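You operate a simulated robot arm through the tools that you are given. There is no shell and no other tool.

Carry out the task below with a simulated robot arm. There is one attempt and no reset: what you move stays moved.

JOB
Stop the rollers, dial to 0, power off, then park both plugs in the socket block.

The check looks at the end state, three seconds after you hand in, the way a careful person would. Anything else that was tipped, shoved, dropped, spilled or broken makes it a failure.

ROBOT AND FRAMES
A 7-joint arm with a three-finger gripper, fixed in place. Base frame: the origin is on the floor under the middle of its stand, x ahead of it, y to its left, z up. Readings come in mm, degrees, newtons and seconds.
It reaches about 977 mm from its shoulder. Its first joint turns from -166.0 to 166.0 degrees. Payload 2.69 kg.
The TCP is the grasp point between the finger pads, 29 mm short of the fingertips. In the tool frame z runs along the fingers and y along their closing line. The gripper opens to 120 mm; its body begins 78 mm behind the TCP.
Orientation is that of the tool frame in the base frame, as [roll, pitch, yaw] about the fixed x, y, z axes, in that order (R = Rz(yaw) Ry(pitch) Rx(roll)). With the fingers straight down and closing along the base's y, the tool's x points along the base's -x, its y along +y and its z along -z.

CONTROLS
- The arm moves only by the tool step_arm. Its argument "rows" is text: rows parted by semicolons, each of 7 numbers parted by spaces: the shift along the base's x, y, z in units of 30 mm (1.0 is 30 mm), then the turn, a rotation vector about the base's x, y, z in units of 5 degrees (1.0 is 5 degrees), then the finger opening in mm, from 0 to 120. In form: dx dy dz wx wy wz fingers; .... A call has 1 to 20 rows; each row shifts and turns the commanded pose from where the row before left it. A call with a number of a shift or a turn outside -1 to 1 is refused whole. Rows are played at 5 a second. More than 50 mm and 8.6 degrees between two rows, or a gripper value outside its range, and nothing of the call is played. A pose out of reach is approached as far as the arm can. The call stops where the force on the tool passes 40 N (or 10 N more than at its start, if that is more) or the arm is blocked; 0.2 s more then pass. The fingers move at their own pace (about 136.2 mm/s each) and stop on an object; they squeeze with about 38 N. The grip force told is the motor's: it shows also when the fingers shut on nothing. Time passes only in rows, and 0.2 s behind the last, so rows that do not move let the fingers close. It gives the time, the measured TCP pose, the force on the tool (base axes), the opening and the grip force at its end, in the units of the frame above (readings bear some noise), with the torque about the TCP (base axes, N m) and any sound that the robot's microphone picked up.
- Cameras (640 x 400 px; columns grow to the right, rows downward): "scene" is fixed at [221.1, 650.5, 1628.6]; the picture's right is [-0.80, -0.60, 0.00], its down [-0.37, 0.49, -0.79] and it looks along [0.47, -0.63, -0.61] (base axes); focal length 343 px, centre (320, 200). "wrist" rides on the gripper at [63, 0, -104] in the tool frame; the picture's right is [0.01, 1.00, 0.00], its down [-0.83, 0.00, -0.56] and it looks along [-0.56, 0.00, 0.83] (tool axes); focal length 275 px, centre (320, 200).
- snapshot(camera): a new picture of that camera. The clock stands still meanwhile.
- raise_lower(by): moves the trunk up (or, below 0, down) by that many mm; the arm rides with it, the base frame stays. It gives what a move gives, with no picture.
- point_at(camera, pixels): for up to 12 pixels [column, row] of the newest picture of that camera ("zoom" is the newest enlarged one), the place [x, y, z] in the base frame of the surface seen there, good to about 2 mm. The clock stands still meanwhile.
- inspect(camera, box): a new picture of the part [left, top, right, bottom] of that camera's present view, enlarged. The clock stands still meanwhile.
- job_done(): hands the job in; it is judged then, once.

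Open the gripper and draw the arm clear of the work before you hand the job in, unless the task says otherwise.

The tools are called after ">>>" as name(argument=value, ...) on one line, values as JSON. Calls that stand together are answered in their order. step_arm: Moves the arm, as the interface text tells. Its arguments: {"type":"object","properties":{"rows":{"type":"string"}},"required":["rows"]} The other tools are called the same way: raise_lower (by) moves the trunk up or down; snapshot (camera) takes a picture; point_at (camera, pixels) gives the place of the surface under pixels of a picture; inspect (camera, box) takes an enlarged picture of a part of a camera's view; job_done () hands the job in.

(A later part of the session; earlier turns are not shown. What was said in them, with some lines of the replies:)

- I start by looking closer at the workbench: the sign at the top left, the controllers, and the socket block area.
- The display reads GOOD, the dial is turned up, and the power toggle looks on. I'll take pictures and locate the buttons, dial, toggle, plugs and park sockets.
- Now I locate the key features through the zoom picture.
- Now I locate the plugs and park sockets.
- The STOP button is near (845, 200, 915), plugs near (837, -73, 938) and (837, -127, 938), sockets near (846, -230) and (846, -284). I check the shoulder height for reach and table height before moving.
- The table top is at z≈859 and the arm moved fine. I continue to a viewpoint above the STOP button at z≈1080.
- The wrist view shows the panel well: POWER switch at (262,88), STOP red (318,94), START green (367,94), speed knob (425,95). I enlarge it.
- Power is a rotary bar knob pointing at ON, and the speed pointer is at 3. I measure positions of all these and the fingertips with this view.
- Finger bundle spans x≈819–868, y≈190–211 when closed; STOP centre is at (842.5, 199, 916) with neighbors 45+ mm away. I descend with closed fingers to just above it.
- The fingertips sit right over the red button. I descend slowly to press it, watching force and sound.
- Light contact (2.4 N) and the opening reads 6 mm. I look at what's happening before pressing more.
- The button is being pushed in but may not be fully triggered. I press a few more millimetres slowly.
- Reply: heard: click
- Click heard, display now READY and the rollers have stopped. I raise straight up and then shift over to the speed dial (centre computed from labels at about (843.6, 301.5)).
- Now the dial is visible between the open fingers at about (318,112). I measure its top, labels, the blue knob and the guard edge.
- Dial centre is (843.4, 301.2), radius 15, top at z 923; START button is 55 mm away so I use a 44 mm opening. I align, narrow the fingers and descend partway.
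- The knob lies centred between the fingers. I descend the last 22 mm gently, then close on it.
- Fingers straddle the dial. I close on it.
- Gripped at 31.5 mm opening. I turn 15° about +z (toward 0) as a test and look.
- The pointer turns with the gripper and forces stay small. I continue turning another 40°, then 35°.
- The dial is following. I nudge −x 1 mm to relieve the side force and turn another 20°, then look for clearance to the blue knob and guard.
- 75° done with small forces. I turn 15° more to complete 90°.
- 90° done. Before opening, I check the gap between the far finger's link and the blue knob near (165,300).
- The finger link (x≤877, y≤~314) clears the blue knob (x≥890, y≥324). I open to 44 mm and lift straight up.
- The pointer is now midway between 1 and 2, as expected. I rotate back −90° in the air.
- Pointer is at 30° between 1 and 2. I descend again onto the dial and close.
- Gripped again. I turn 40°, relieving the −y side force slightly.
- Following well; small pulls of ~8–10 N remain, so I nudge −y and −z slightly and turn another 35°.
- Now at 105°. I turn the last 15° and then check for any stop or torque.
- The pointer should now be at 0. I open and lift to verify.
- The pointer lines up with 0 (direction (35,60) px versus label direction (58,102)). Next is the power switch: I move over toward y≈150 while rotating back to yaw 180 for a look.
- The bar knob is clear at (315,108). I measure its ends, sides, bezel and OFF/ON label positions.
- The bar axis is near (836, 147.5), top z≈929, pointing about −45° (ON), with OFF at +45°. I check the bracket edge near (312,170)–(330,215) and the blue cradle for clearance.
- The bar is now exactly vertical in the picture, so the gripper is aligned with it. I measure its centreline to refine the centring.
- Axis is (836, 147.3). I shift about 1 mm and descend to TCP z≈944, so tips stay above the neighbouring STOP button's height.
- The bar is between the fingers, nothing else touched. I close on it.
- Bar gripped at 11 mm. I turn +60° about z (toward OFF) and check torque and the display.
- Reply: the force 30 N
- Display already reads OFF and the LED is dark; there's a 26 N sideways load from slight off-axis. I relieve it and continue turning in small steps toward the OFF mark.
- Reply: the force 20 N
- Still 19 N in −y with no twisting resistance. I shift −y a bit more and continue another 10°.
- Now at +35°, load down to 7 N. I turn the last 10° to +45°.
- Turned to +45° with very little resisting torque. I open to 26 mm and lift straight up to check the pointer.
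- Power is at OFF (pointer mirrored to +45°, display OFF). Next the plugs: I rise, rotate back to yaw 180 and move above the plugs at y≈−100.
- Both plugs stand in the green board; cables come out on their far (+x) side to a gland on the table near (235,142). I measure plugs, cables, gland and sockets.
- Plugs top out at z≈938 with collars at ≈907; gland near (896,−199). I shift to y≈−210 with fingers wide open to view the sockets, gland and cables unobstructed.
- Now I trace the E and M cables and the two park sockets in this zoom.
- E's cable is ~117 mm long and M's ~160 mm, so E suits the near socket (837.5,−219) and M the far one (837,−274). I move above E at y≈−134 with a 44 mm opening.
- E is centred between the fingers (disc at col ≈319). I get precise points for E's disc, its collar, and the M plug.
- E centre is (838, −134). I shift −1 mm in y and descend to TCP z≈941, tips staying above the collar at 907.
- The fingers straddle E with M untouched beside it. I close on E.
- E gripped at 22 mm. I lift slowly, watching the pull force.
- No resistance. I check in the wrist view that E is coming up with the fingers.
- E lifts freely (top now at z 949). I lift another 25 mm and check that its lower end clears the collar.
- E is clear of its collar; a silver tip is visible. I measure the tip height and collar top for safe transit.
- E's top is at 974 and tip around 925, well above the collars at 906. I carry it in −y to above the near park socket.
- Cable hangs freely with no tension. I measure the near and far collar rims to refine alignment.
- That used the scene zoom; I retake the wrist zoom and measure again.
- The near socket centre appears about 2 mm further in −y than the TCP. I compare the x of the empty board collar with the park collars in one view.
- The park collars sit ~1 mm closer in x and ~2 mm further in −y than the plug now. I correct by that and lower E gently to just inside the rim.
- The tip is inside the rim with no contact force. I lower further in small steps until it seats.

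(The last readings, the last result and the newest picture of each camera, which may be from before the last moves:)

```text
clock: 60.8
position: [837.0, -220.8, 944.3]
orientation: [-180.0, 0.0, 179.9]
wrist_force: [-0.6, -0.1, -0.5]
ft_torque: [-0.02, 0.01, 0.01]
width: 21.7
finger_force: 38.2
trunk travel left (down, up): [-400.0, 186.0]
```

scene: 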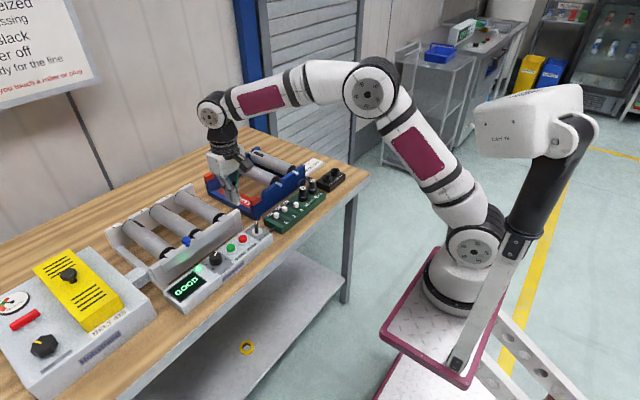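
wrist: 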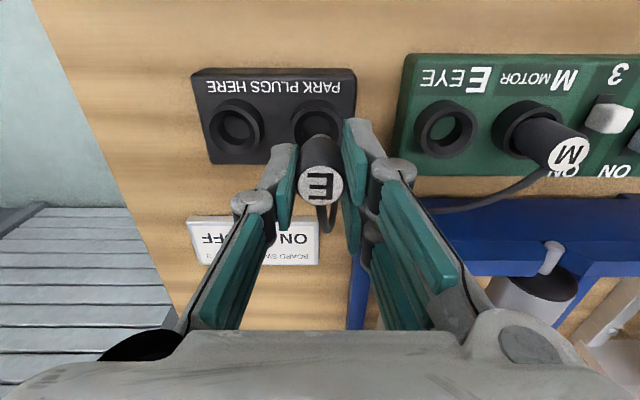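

>>> step_arm(rows="0 0 -0.05 0 0 0 10; 0 0 -0.05 0 0 0 10; 0 0 0 0 0 0 10")

>>> inspect(camera="wrist", box=[220, 70, 420, 220])

```text
clock: 61.6
position: [837.0, -221.4, 941.5]
orientation: [-179.9, 0.0, 179.9]
wrist_force: [-0.2, 0.1, 0.1]
ft_torque: [0.02, -0.02, 0.01]
width: 21.8
finger_force: 38.1
trunk travel left (down, up): [-400.0, 186.0]
```

```text
2.67 times, centred on (320, 145) of wrist
```

zoom: 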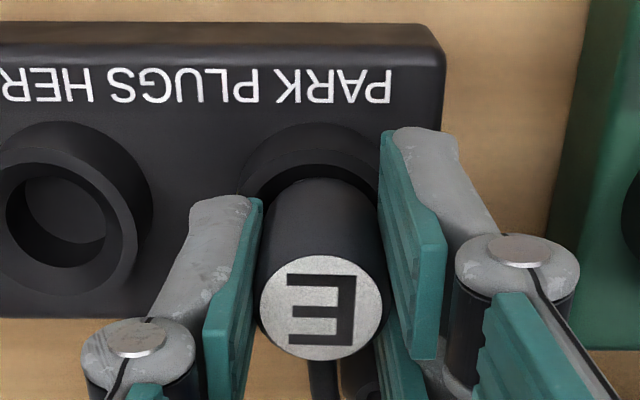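

Still no contact. I continue down by 1 mm steps looking for the seat.

>>> step_arm(rows="0 0 -0.04 0 0 0 10; 0 0 -0.03 0 0 0 10; 0 0 0 0 0 0 10")

```text
clock: 62.4
position: [836.8, -221.6, 940.0]
orientation: [-179.9, 0.1, 179.9]
wrist_force: [-1.2, 0.1, 8.7]
ft_torque: [-0.01, 0.05, 0.05]
width: 21.7
finger_force: 38.1
trunk travel left (down, up): [-400.0, 186.0]
```

Contact at 8.7 N with TCP z≈940. I check that E's top is at the seated height (~938) and centred.

>>> inspect(camera="wrist", box=[220, 70, 420, 220])

>>> point_at(camera="zoom", pixels=[[320, 310], [300, 320], [345, 320], [320, 270], [318, 140], [60, 150], [255, 180]])

>>> inspect(camera="scene", box=[290, 140, 360, 200])

```text
2.67 times, centred on (320, 145) of wrist
```

zoom: 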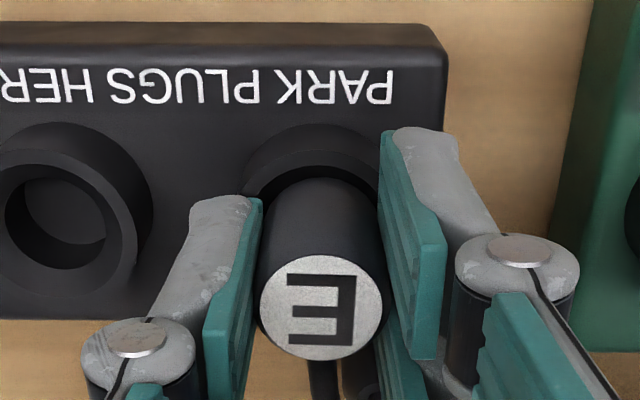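

```text
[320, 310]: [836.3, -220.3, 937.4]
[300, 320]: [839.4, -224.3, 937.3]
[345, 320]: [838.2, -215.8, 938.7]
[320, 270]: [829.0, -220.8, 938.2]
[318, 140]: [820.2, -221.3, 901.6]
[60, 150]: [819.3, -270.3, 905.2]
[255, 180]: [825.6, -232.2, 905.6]
```

```text
6.67 times, centred on (325, 170) of scene
```

zoom: 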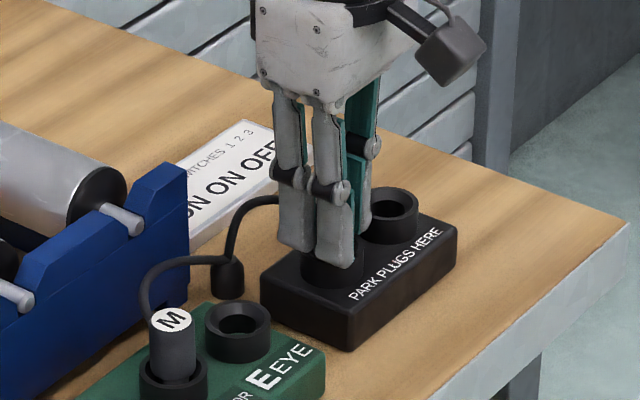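

E's top is at z 938, the same as when seated in the board. I open the fingers and rise.

>>> step_arm(rows="0 0 0.02 0 0 0 26; 0 0 0 0 0 0 34; 0 0 0 0 0 0 42; 0 0 0 0 0 0 42; 0 0 0.4 0 0 0 42; 0 0 0.8 0 0 0 42; 0 0 0.8 0 0 0 42; 0 0 0 0 0 0 42")

>>> snapshot(camera="wrist")

>>> inspect(camera="wrist", box=[200, 60, 400, 210])

>>> inspect(camera="scene", box=[280, 140, 360, 210])

```text
clock: 64.2
position: [836.8, -221.5, 998.8]
orientation: [-180.0, 0.0, 179.9]
wrist_force: [-0.7, 0.1, -0.7]
ft_torque: [0.01, -0.01, -0.04]
width: 41.8
finger_force: 0.1
trunk travel left (down, up): [-400.0, 186.0]
```

```text
taken
```

wrist: 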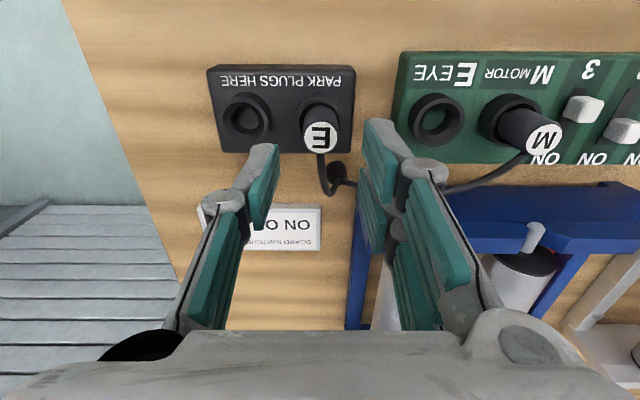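

```text
2.67 times, centred on (300, 135) of wrist
```

zoom: 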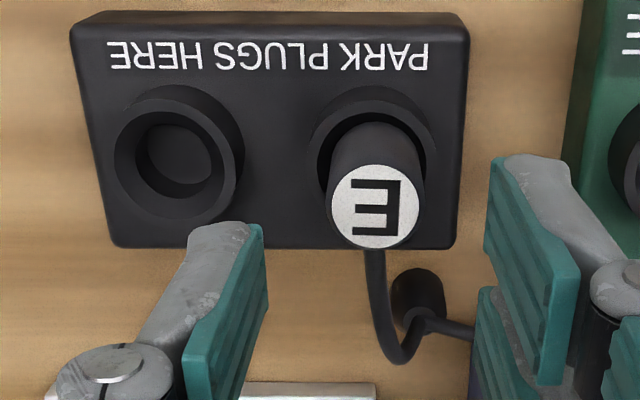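

```text
5.71 times, centred on (320, 175) of scene
```

zoom: 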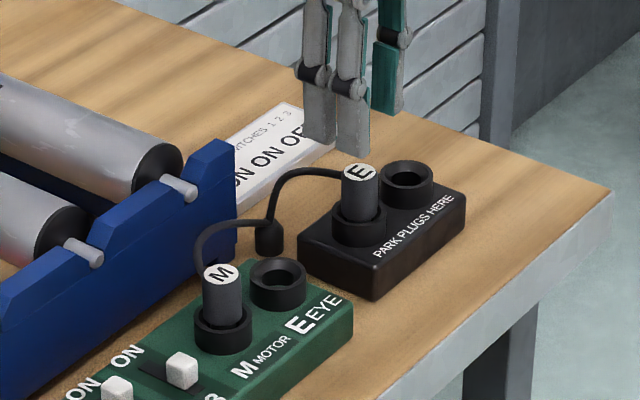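

E is parked upright. I measure the far socket rim again and E's top for the relative spacing.

>>> inspect(camera="wrist", box=[200, 60, 400, 210])

>>> point_at(camera="zoom", pixels=[[122, 162], [228, 165], [172, 112], [178, 213], [375, 207], [338, 207], [413, 207], [322, 150], [426, 150], [180, 155], [140, 130], [212, 200]])

```text
2.67 times, centred on (300, 135) of wrist
```

zoom: 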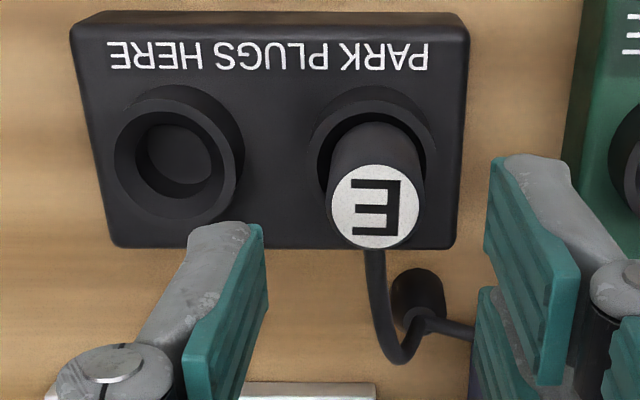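

```text
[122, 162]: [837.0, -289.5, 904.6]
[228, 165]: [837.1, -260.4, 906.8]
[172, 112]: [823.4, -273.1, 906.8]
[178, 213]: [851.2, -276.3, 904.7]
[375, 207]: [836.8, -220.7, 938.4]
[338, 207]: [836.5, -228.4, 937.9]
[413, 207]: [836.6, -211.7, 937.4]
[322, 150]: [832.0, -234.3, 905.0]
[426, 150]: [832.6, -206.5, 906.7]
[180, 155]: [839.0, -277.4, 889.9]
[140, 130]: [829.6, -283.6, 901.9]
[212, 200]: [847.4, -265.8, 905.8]
```

Far socket centre ≈ (837.3, −275). Now I move above the M plug at y≈−79, keeping z≈999 and 44 mm opening.

>>> step_arm(rows="0 0.94 0 0 0 0 44; 0 0.95 0 0 0 0 44; 0 0.95 0 0 0 0 44; 0 0.95 0 0 0 0 44; 0 0.95 0 0 0 0 44; 0 0 0 0 0 0 44")

>>> snapshot(camera="wrist")

>>> inspect(camera="wrist", box=[230, 60, 430, 210])

>>> point_at(camera="zoom", pixels=[[287, 220], [245, 220], [330, 220]])

```text
clock: 65.6
position: [835.9, -79.0, 1000.2]
orientation: [179.9, 0.0, 180.0]
wrist_force: [-1.4, 0.3, 1.1]
ft_torque: [0.02, 0.01, 0.02]
width: 44.0
finger_force: 0.1
trunk travel left (down, up): [-400.0, 186.0]
```

```text
taken
```

wrist: 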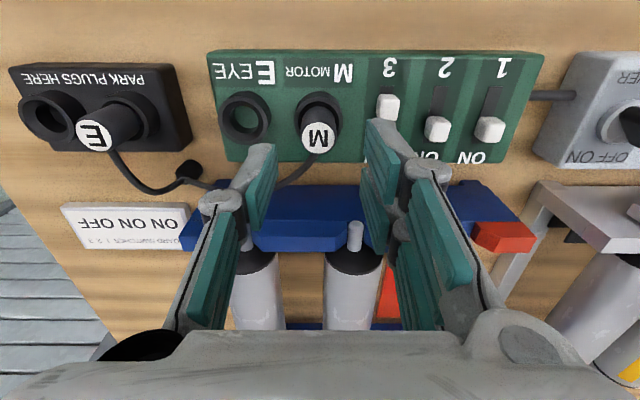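

```text
2.67 times, centred on (330, 135) of wrist
```

zoom: 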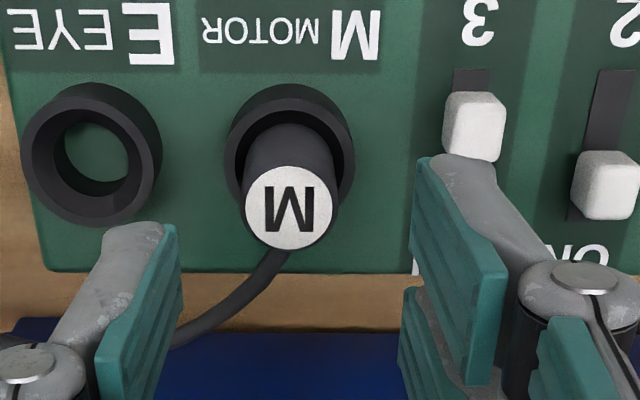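

```text
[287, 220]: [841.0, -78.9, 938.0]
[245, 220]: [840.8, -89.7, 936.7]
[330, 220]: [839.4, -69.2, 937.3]
```

M is centred between the fingers; the switch-3 lever is near the right finger, so I narrow to 36 mm and descend to TCP z≈941.

>>> step_arm(rows="0.03 -0.02 -0.4 0 0 0 36; 0 0 -0.6 0 0 0 36; 0 0 -0.5 0 0 0 36; 0 0 -0.25 0 0 0 36; 0 0 -0.2 0 0 0 36; 0 0 0 0 0 0 36")

>>> snapshot(camera="wrist")

>>> inspect(camera="scene", box=[265, 150, 355, 220])

```text
clock: 67.0
position: [838.2, -79.7, 942.6]
orientation: [-180.0, 0.0, -179.9]
wrist_force: [0.3, 0.2, -0.5]
ft_torque: [-0.01, 0.0, -0.01]
width: 36.0
finger_force: 0.0
trunk travel left (down, up): [-400.0, 186.0]
```

```text
taken
```

wrist: 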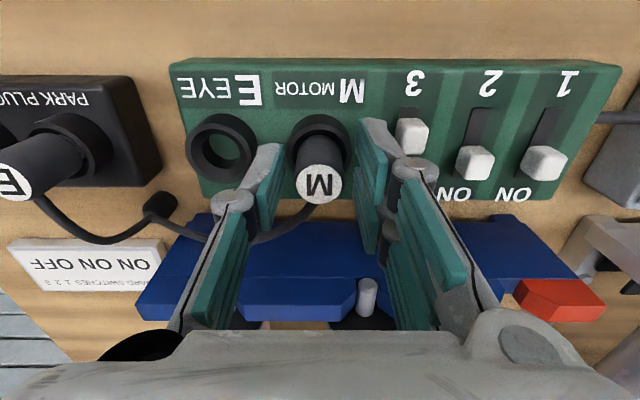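

```text
5.71 times, centred on (310, 185) of scene
```

zoom: 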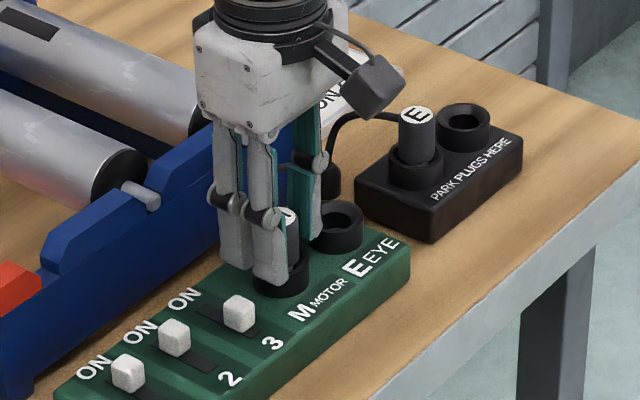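

All clear. I close on M and lift the first 10 mm.

>>> step_arm(rows="0 0 0 0 0 0 26; 0 0 0 0 0 0 15; 0 0 0 0 0 0 10; 0 0 0 0 0 0 10; 0 0 0.1 0 0 0 10; 0 0 0.1 0 0 0 10; 0 0 0.15 0 0 0 10; 0 0 0 0 0 0 10")

>>> snapshot(camera="wrist")

```text
clock: 68.8
position: [838.5, -78.6, 951.6]
orientation: [180.0, 0.0, -180.0]
wrist_force: [-0.6, -0.4, -0.3]
ft_torque: [-0.01, 0.0, -0.01]
width: 21.7
finger_force: 38.2
trunk travel left (down, up): [-400.0, 186.0]
```

```text
taken
```

wrist: 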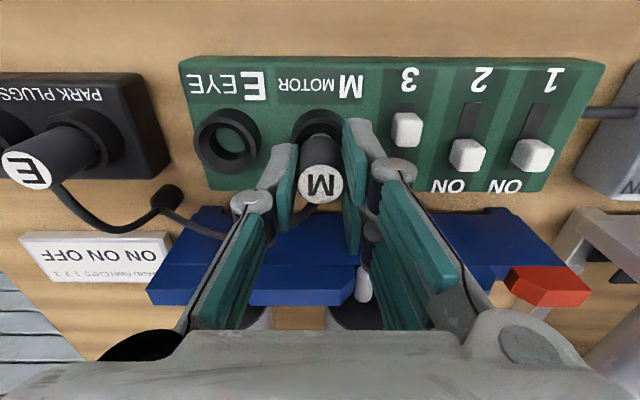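

M is out with no resistance. I lift clear of the collar, then rise to z≈1015 while starting toward the park block.

>>> step_arm(rows="0 0 0.3 0 0 0 10; 0 0 0.3 0 0 0 10; 0 0 0.3 0 0 0 10; 0 -0.5 0.4 0 0 0 10; 0 -0.6 0.4 0 0 0 10; 0 -0.6 0.4 0 0 0 10; 0 0 0 0 0 0 10")

>>> snapshot(camera="wrist")

>>> inspect(camera="scene", box=[265, 120, 365, 220])

```text
clock: 70.4
position: [837.6, -130.7, 1015.4]
orientation: [180.0, 0.0, -180.0]
wrist_force: [0.0, 0.0, -0.7]
ft_torque: [0.05, 0.0, -0.01]
width: 21.8
finger_force: 38.3
trunk travel left (down, up): [-400.0, 186.0]
```

```text
taken
```

wrist: 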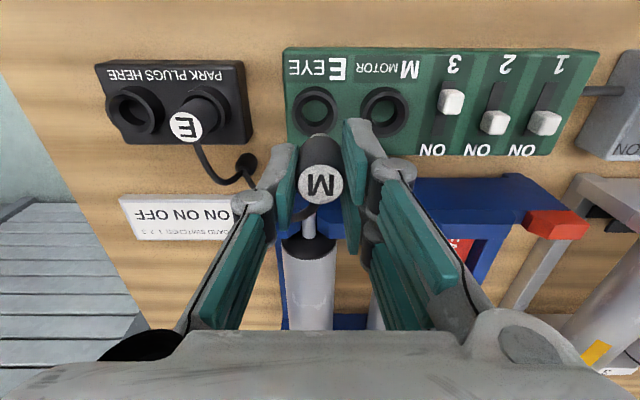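

```text
4.00 times, centred on (315, 170) of scene
```

zoom: 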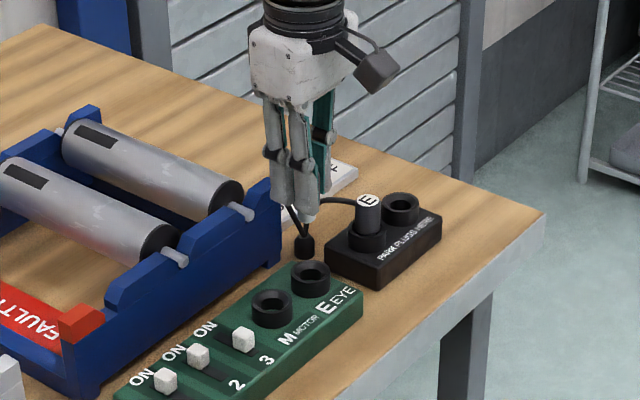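

No tension. I carry M over E at this height to above the far socket (y≈−276).

>>> step_arm(rows="0 -0.5 0 0 0 0 10; 0 -0.7 0 0 0 0 10; 0 -0.8 0 0 0 0 10; 0 -0.8 0 0 0 0 10; 0 -0.8 0 0 0 0 10; 0 -0.7 0 0 0 0 10; 0 -0.55 0 0 0 0 10; 0 0 0 0 0 0 10")

>>> snapshot(camera="wrist")

>>> inspect(camera="scene", box=[275, 110, 375, 210])

>>> inspect(camera="wrist", box=[240, 60, 440, 210])

```text
clock: 72.2
position: [838.4, -277.9, 1015.2]
orientation: [180.0, -0.1, 180.0]
wrist_force: [-0.2, -0.7, -0.7]
ft_torque: [0.02, -0.03, 0.0]
width: 21.5
finger_force: 38.2
trunk travel left (down, up): [-400.0, 186.0]
```

```text
taken
```

wrist: 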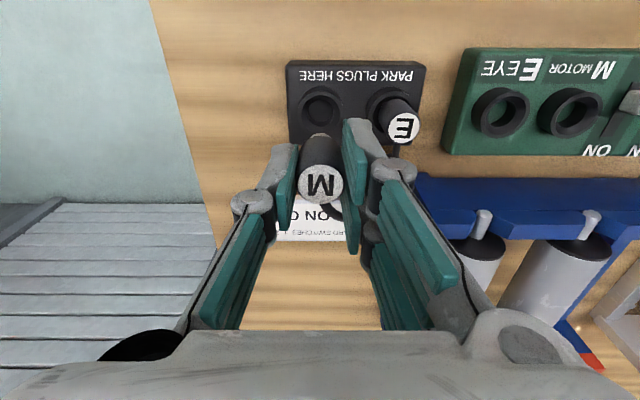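

```text
4.00 times, centred on (325, 160) of scene
```

zoom: 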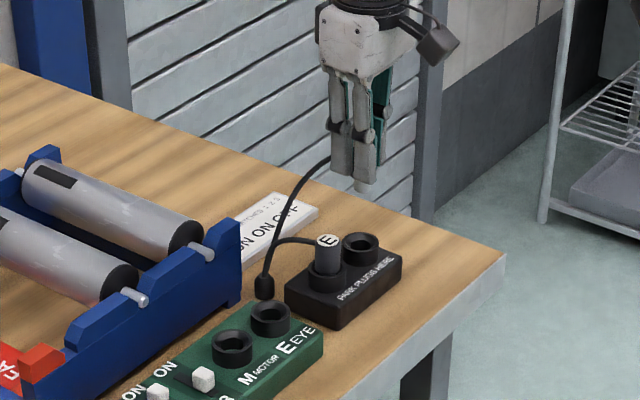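

```text
2.67 times, centred on (340, 135) of wrist
```

zoom: 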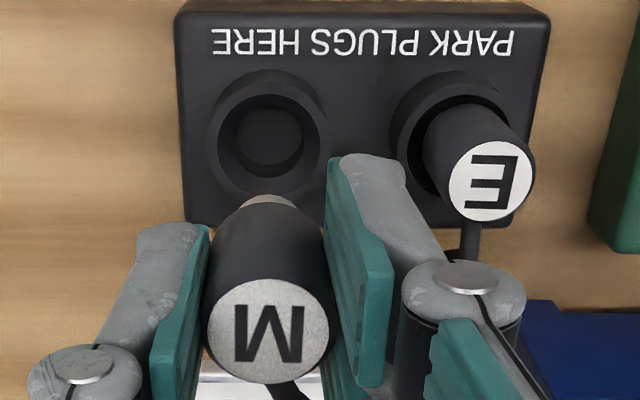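

E undisturbed; the far socket (col ≈320) lines up with M. I trim x by −0.6 mm and lower M to just above the rim.

>>> step_arm(rows="-0.02 0 -0.4 0 0 0 10; 0 0 -0.5 0 0 0 10; 0 0 -0.5 0 0 0 10; 0 0 -0.2 0 0 0 10; 0 0 0 0 0 0 10")

>>> snapshot(camera="wrist")

>>> inspect(camera="scene", box=[285, 130, 365, 200])

>>> inspect(camera="wrist", box=[240, 60, 440, 210])

```text
clock: 73.4
position: [836.6, -276.2, 966.3]
orientation: [180.0, 0.0, 180.0]
wrist_force: [0.2, -0.6, -0.4]
ft_torque: [0.0, 0.02, 0.02]
width: 21.8
finger_force: 38.2
trunk travel left (down, up): [-400.0, 186.0]
```

```text
taken
```

wrist: 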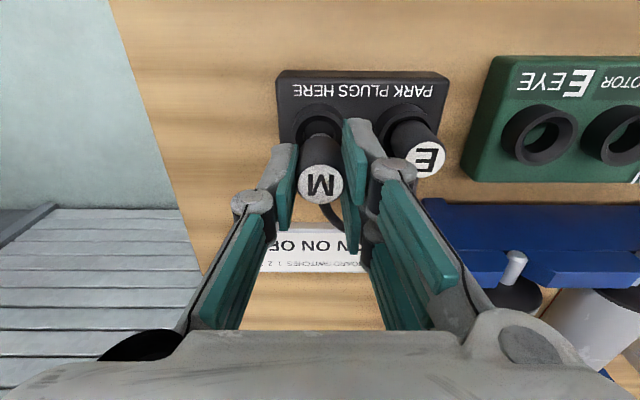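

```text
5.71 times, centred on (325, 165) of scene
```

zoom: 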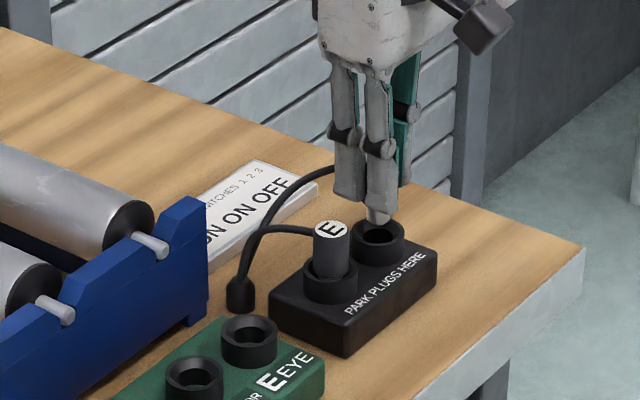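

```text
2.67 times, centred on (340, 135) of wrist
```

zoom: 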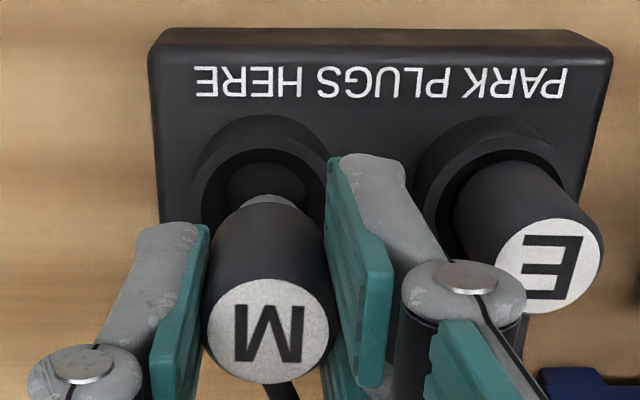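

M's tip sits right over the far socket. I lower it slowly into the collar.

>>> step_arm(rows="0 -0.01 -0.2 0 0 0 10; 0 0 -0.2 0 0 0 10; 0 0 -0.15 0 0 0 10; 0 0 -0.1 0 0 0 10; 0 0 0 0 0 0 10")

>>> inspect(camera="wrist", box=[240, 60, 440, 210])

```text
clock: 74.6
position: [837.4, -276.7, 946.7]
orientation: [179.9, 0.0, 180.0]
wrist_force: [0.3, -0.4, -0.6]
ft_torque: [0.02, 0.01, -0.01]
width: 21.9
finger_force: 37.7
trunk travel left (down, up): [-400.0, 186.0]
```

```text
2.67 times, centred on (340, 135) of wrist
```

zoom: 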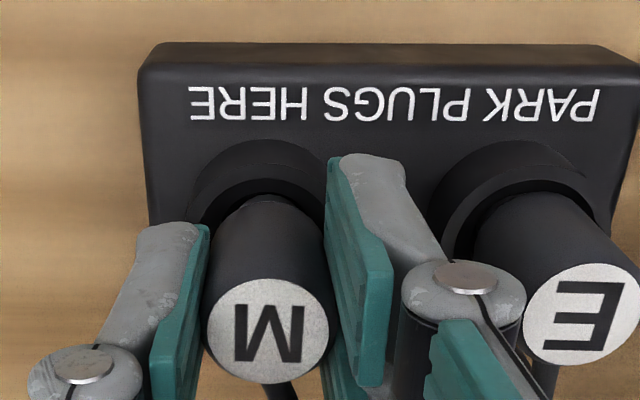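

No contact yet. I keep lowering in 1–1.5 mm steps until it seats.

>>> step_arm(rows="0 0 -0.05 0 0 0 10; 0 0 -0.05 0 0 0 10; 0 0 -0.03 0 0 0 10; 0 0 0 0 0 0 10")

```text
clock: 75.6
position: [836.3, -276.5, 943.8]
orientation: [-180.0, 0.0, 180.0]
wrist_force: [0.5, -0.5, 0.9]
ft_torque: [0.02, 0.0, 0.03]
width: 21.7
finger_force: 37.8
trunk travel left (down, up): [-400.0, 186.0]
```

>>> step_arm(rows="0 0 -0.03 0 0 0 10; 0 0 -0.03 0 0 0 10; 0 0 0 0 0 0 10")

>>> inspect(camera="wrist", box=[240, 60, 440, 210])

>>> point_at(camera="zoom", pixels=[[267, 330], [285, 310], [590, 315], [560, 330], [230, 180]])

```text
clock: 76.4
position: [835.6, -275.9, 940.9]
orientation: [-180.0, 0.1, -180.0]
wrist_force: [0.4, -0.3, 0.0]
ft_torque: [-0.01, 0.01, 0.01]
width: 21.7
finger_force: 37.6
trunk travel left (down, up): [-400.0, 186.0]
```

```text
2.67 times, centred on (340, 135) of wrist
```

zoom: 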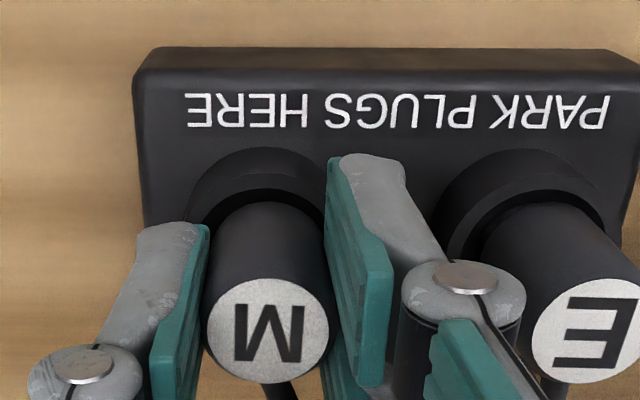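

```text
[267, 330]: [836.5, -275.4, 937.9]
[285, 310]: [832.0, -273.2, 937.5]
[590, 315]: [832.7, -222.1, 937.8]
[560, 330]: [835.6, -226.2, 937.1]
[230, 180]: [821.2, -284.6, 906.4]
```

M's top (937.9) now matches E's (937.5). I nudge down a millimetre to confirm the seat by contact.

>>> step_arm(rows="0 0 -0.03 0 0 0 10; 0 0 0 0 0 0 10")

```text
clock: 77.0
position: [835.9, -276.1, 940.4]
orientation: [-180.0, 0.0, -179.9]
wrist_force: [-1.2, -0.1, 4.2]
ft_torque: [-0.02, 0.03, 0.01]
width: 22.1
finger_force: 37.9
trunk travel left (down, up): [-400.0, 186.0]
```

Seated (4.2 N). I open to 36 mm and rise straight up.

>>> step_arm(rows="0 0 0 0 0 0 28; 0 0 0 0 0 0 36; 0 0 0 0 0 0 36; 0 0 0.3 0 0 0 36; 0 0 0.8 0 0 0 36; 0 0 0.8 0 0 0 36; 0 0 0.8 0 0 0 36; 0 0 0.8 0 0 0 36; 0 0 0 0 0 0 36")

>>> snapshot(camera="wrist")

>>> inspect(camera="scene", box=[270, 130, 370, 210])

>>> inspect(camera="wrist", box=[240, 40, 440, 190])

```text
clock: 79.0
position: [835.5, -276.8, 1047.1]
orientation: [180.0, 0.0, 179.9]
wrist_force: [0.3, 0.0, 0.2]
ft_torque: [0.03, 0.02, 0.01]
width: 35.8
finger_force: 0.3
trunk travel left (down, up): [-400.0, 186.0]
```

```text
taken
```

wrist: 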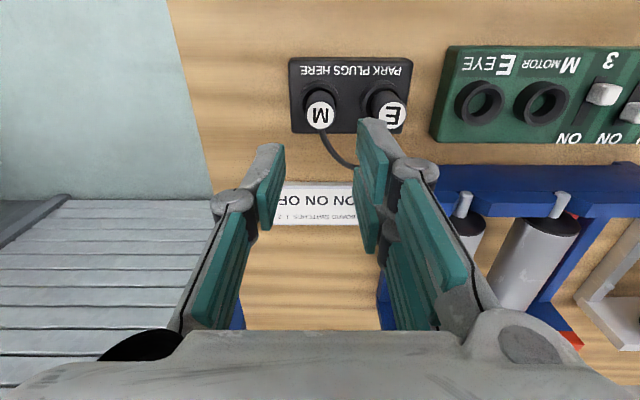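

```text
5.00 times, centred on (320, 170) of scene
```

zoom: 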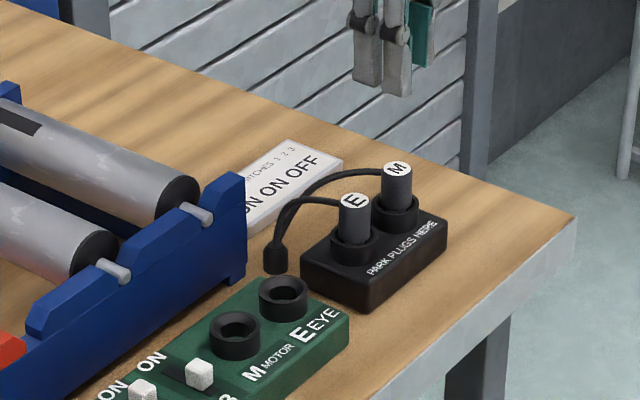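

```text
2.67 times, centred on (340, 115) of wrist
```

zoom: 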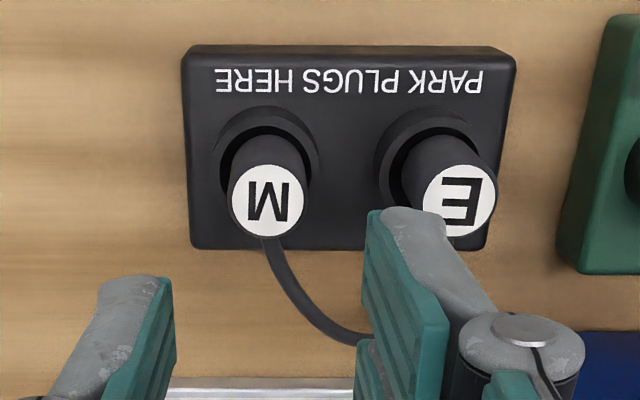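

Both plugs stand upright in the park block. I draw the arm up and back toward its start pose with the gripper open.

>>> step_arm(rows="0 0 0.9 0 0 0 50; 0 0 0.9 0 0 0 70; 0 0 0.9 0 0 0 90; -0.9 0.3 0.9 0 0 0 120; -0.9 0.5 0.9 0 0 0 120; -0.9 0.5 0.8 0 0 0 120; -0.9 0.5 0 0 0 0 120; -0.9 0.5 0 0 0 0 120; -0.9 0.5 0 0 0 0 120; -0.9 0.5 0 0 0 0 120; -0.9 0.5 0 0 0 0 120; -0.9 0.5 0 0 0 0 120; -0.8 0.3 0 0 0 0 120; 0 0 0 0 0 0 120")

>>> snapshot(camera="scene")

>>> inspect(camera="scene", box=[100, 170, 290, 310])

>>> inspect(camera="scene", box=[240, 140, 360, 230])

>>> snapshot(camera="wrist")

```text
clock: 82.0
position: [569.4, -140.4, 1206.0]
orientation: [179.9, 0.0, 179.9]
wrist_force: [-0.7, -0.8, 0.1]
ft_torque: [0.02, 0.04, -0.01]
width: 120.0
finger_force: 0.0
trunk travel left (down, up): [-400.0, 186.0]
```

```text
taken
```

scene: 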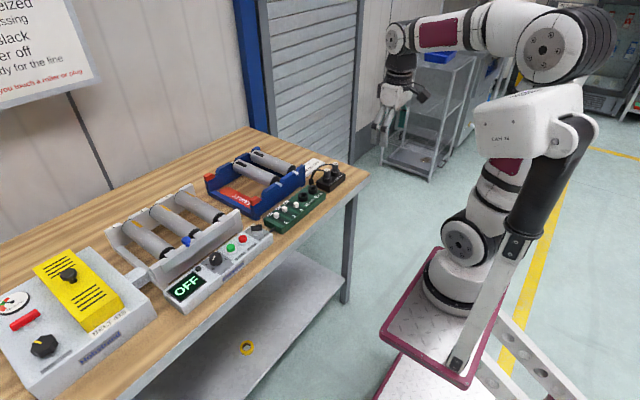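

```text
2.86 times, centred on (195, 240) of scene
```

zoom: 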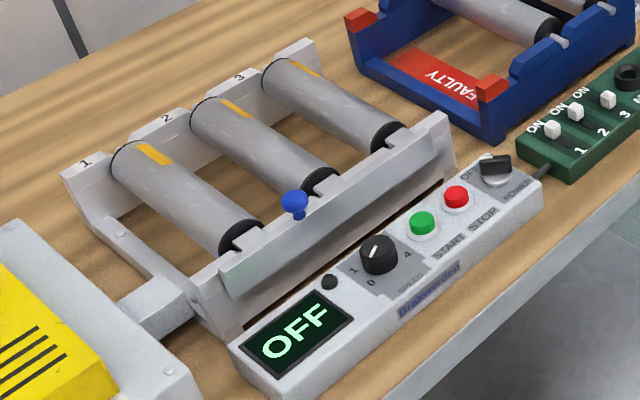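

```text
4.44 times, centred on (300, 185) of scene
```

zoom: 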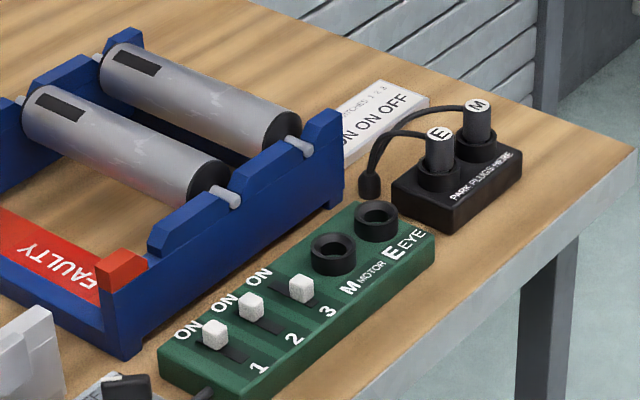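

```text
taken
```

wrist: 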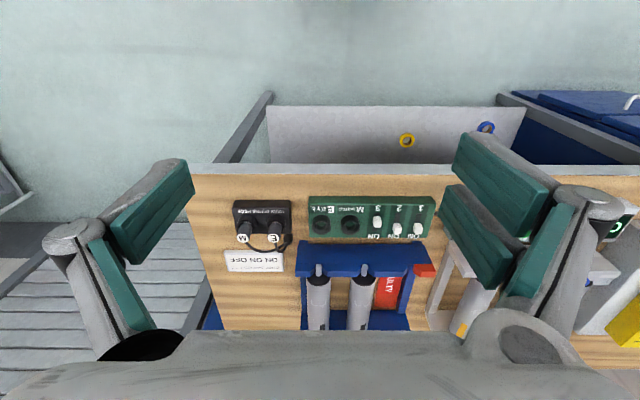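

Everything looks as intended: display OFF, plugs parked, switches unchanged. One last close check of the dial and power pointers.

>>> inspect(camera="scene", box=[190, 210, 280, 280])

```text
5.71 times, centred on (235, 245) of scene
```

zoom: 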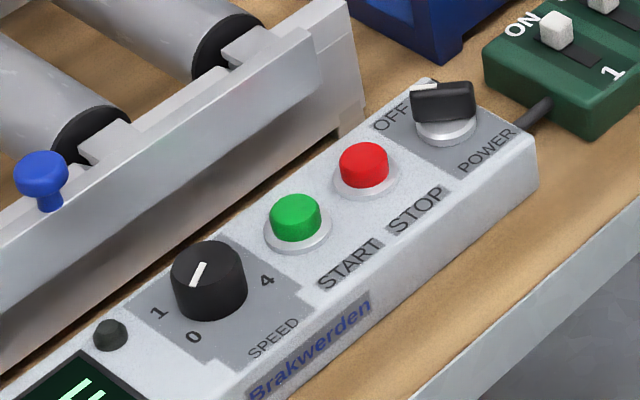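

The dial points at 0, the power bar points to OFF, both plugs are parked upright, and the arm is clear with the gripper open. I hand in the job.

>>> job_done()

```text
The job is handed in.
```

The job is handed in, and my last check showed everything in place. I haven't received a verdict yet.

- **Rollers:** I pressed STOP, heard the click, and the display changed from GOOD to READY as they stopped.
- **Speed dial:** It is turned from 3 down to 0, and the pointer lines up with the 0 mark.
- **Power:** The switch is turned from ON to OFF. The display reads OFF and the indicator light is out.
- **Plugs:** Both are upright and fully seated in the park block. E is in the socket nearer the green board and M is in the farther one. I moved them only after the power was off.

The board switches are still set ON, ON, OFF, and nothing else on the bench looked moved. The arm is back at its starting position with the gripper open.
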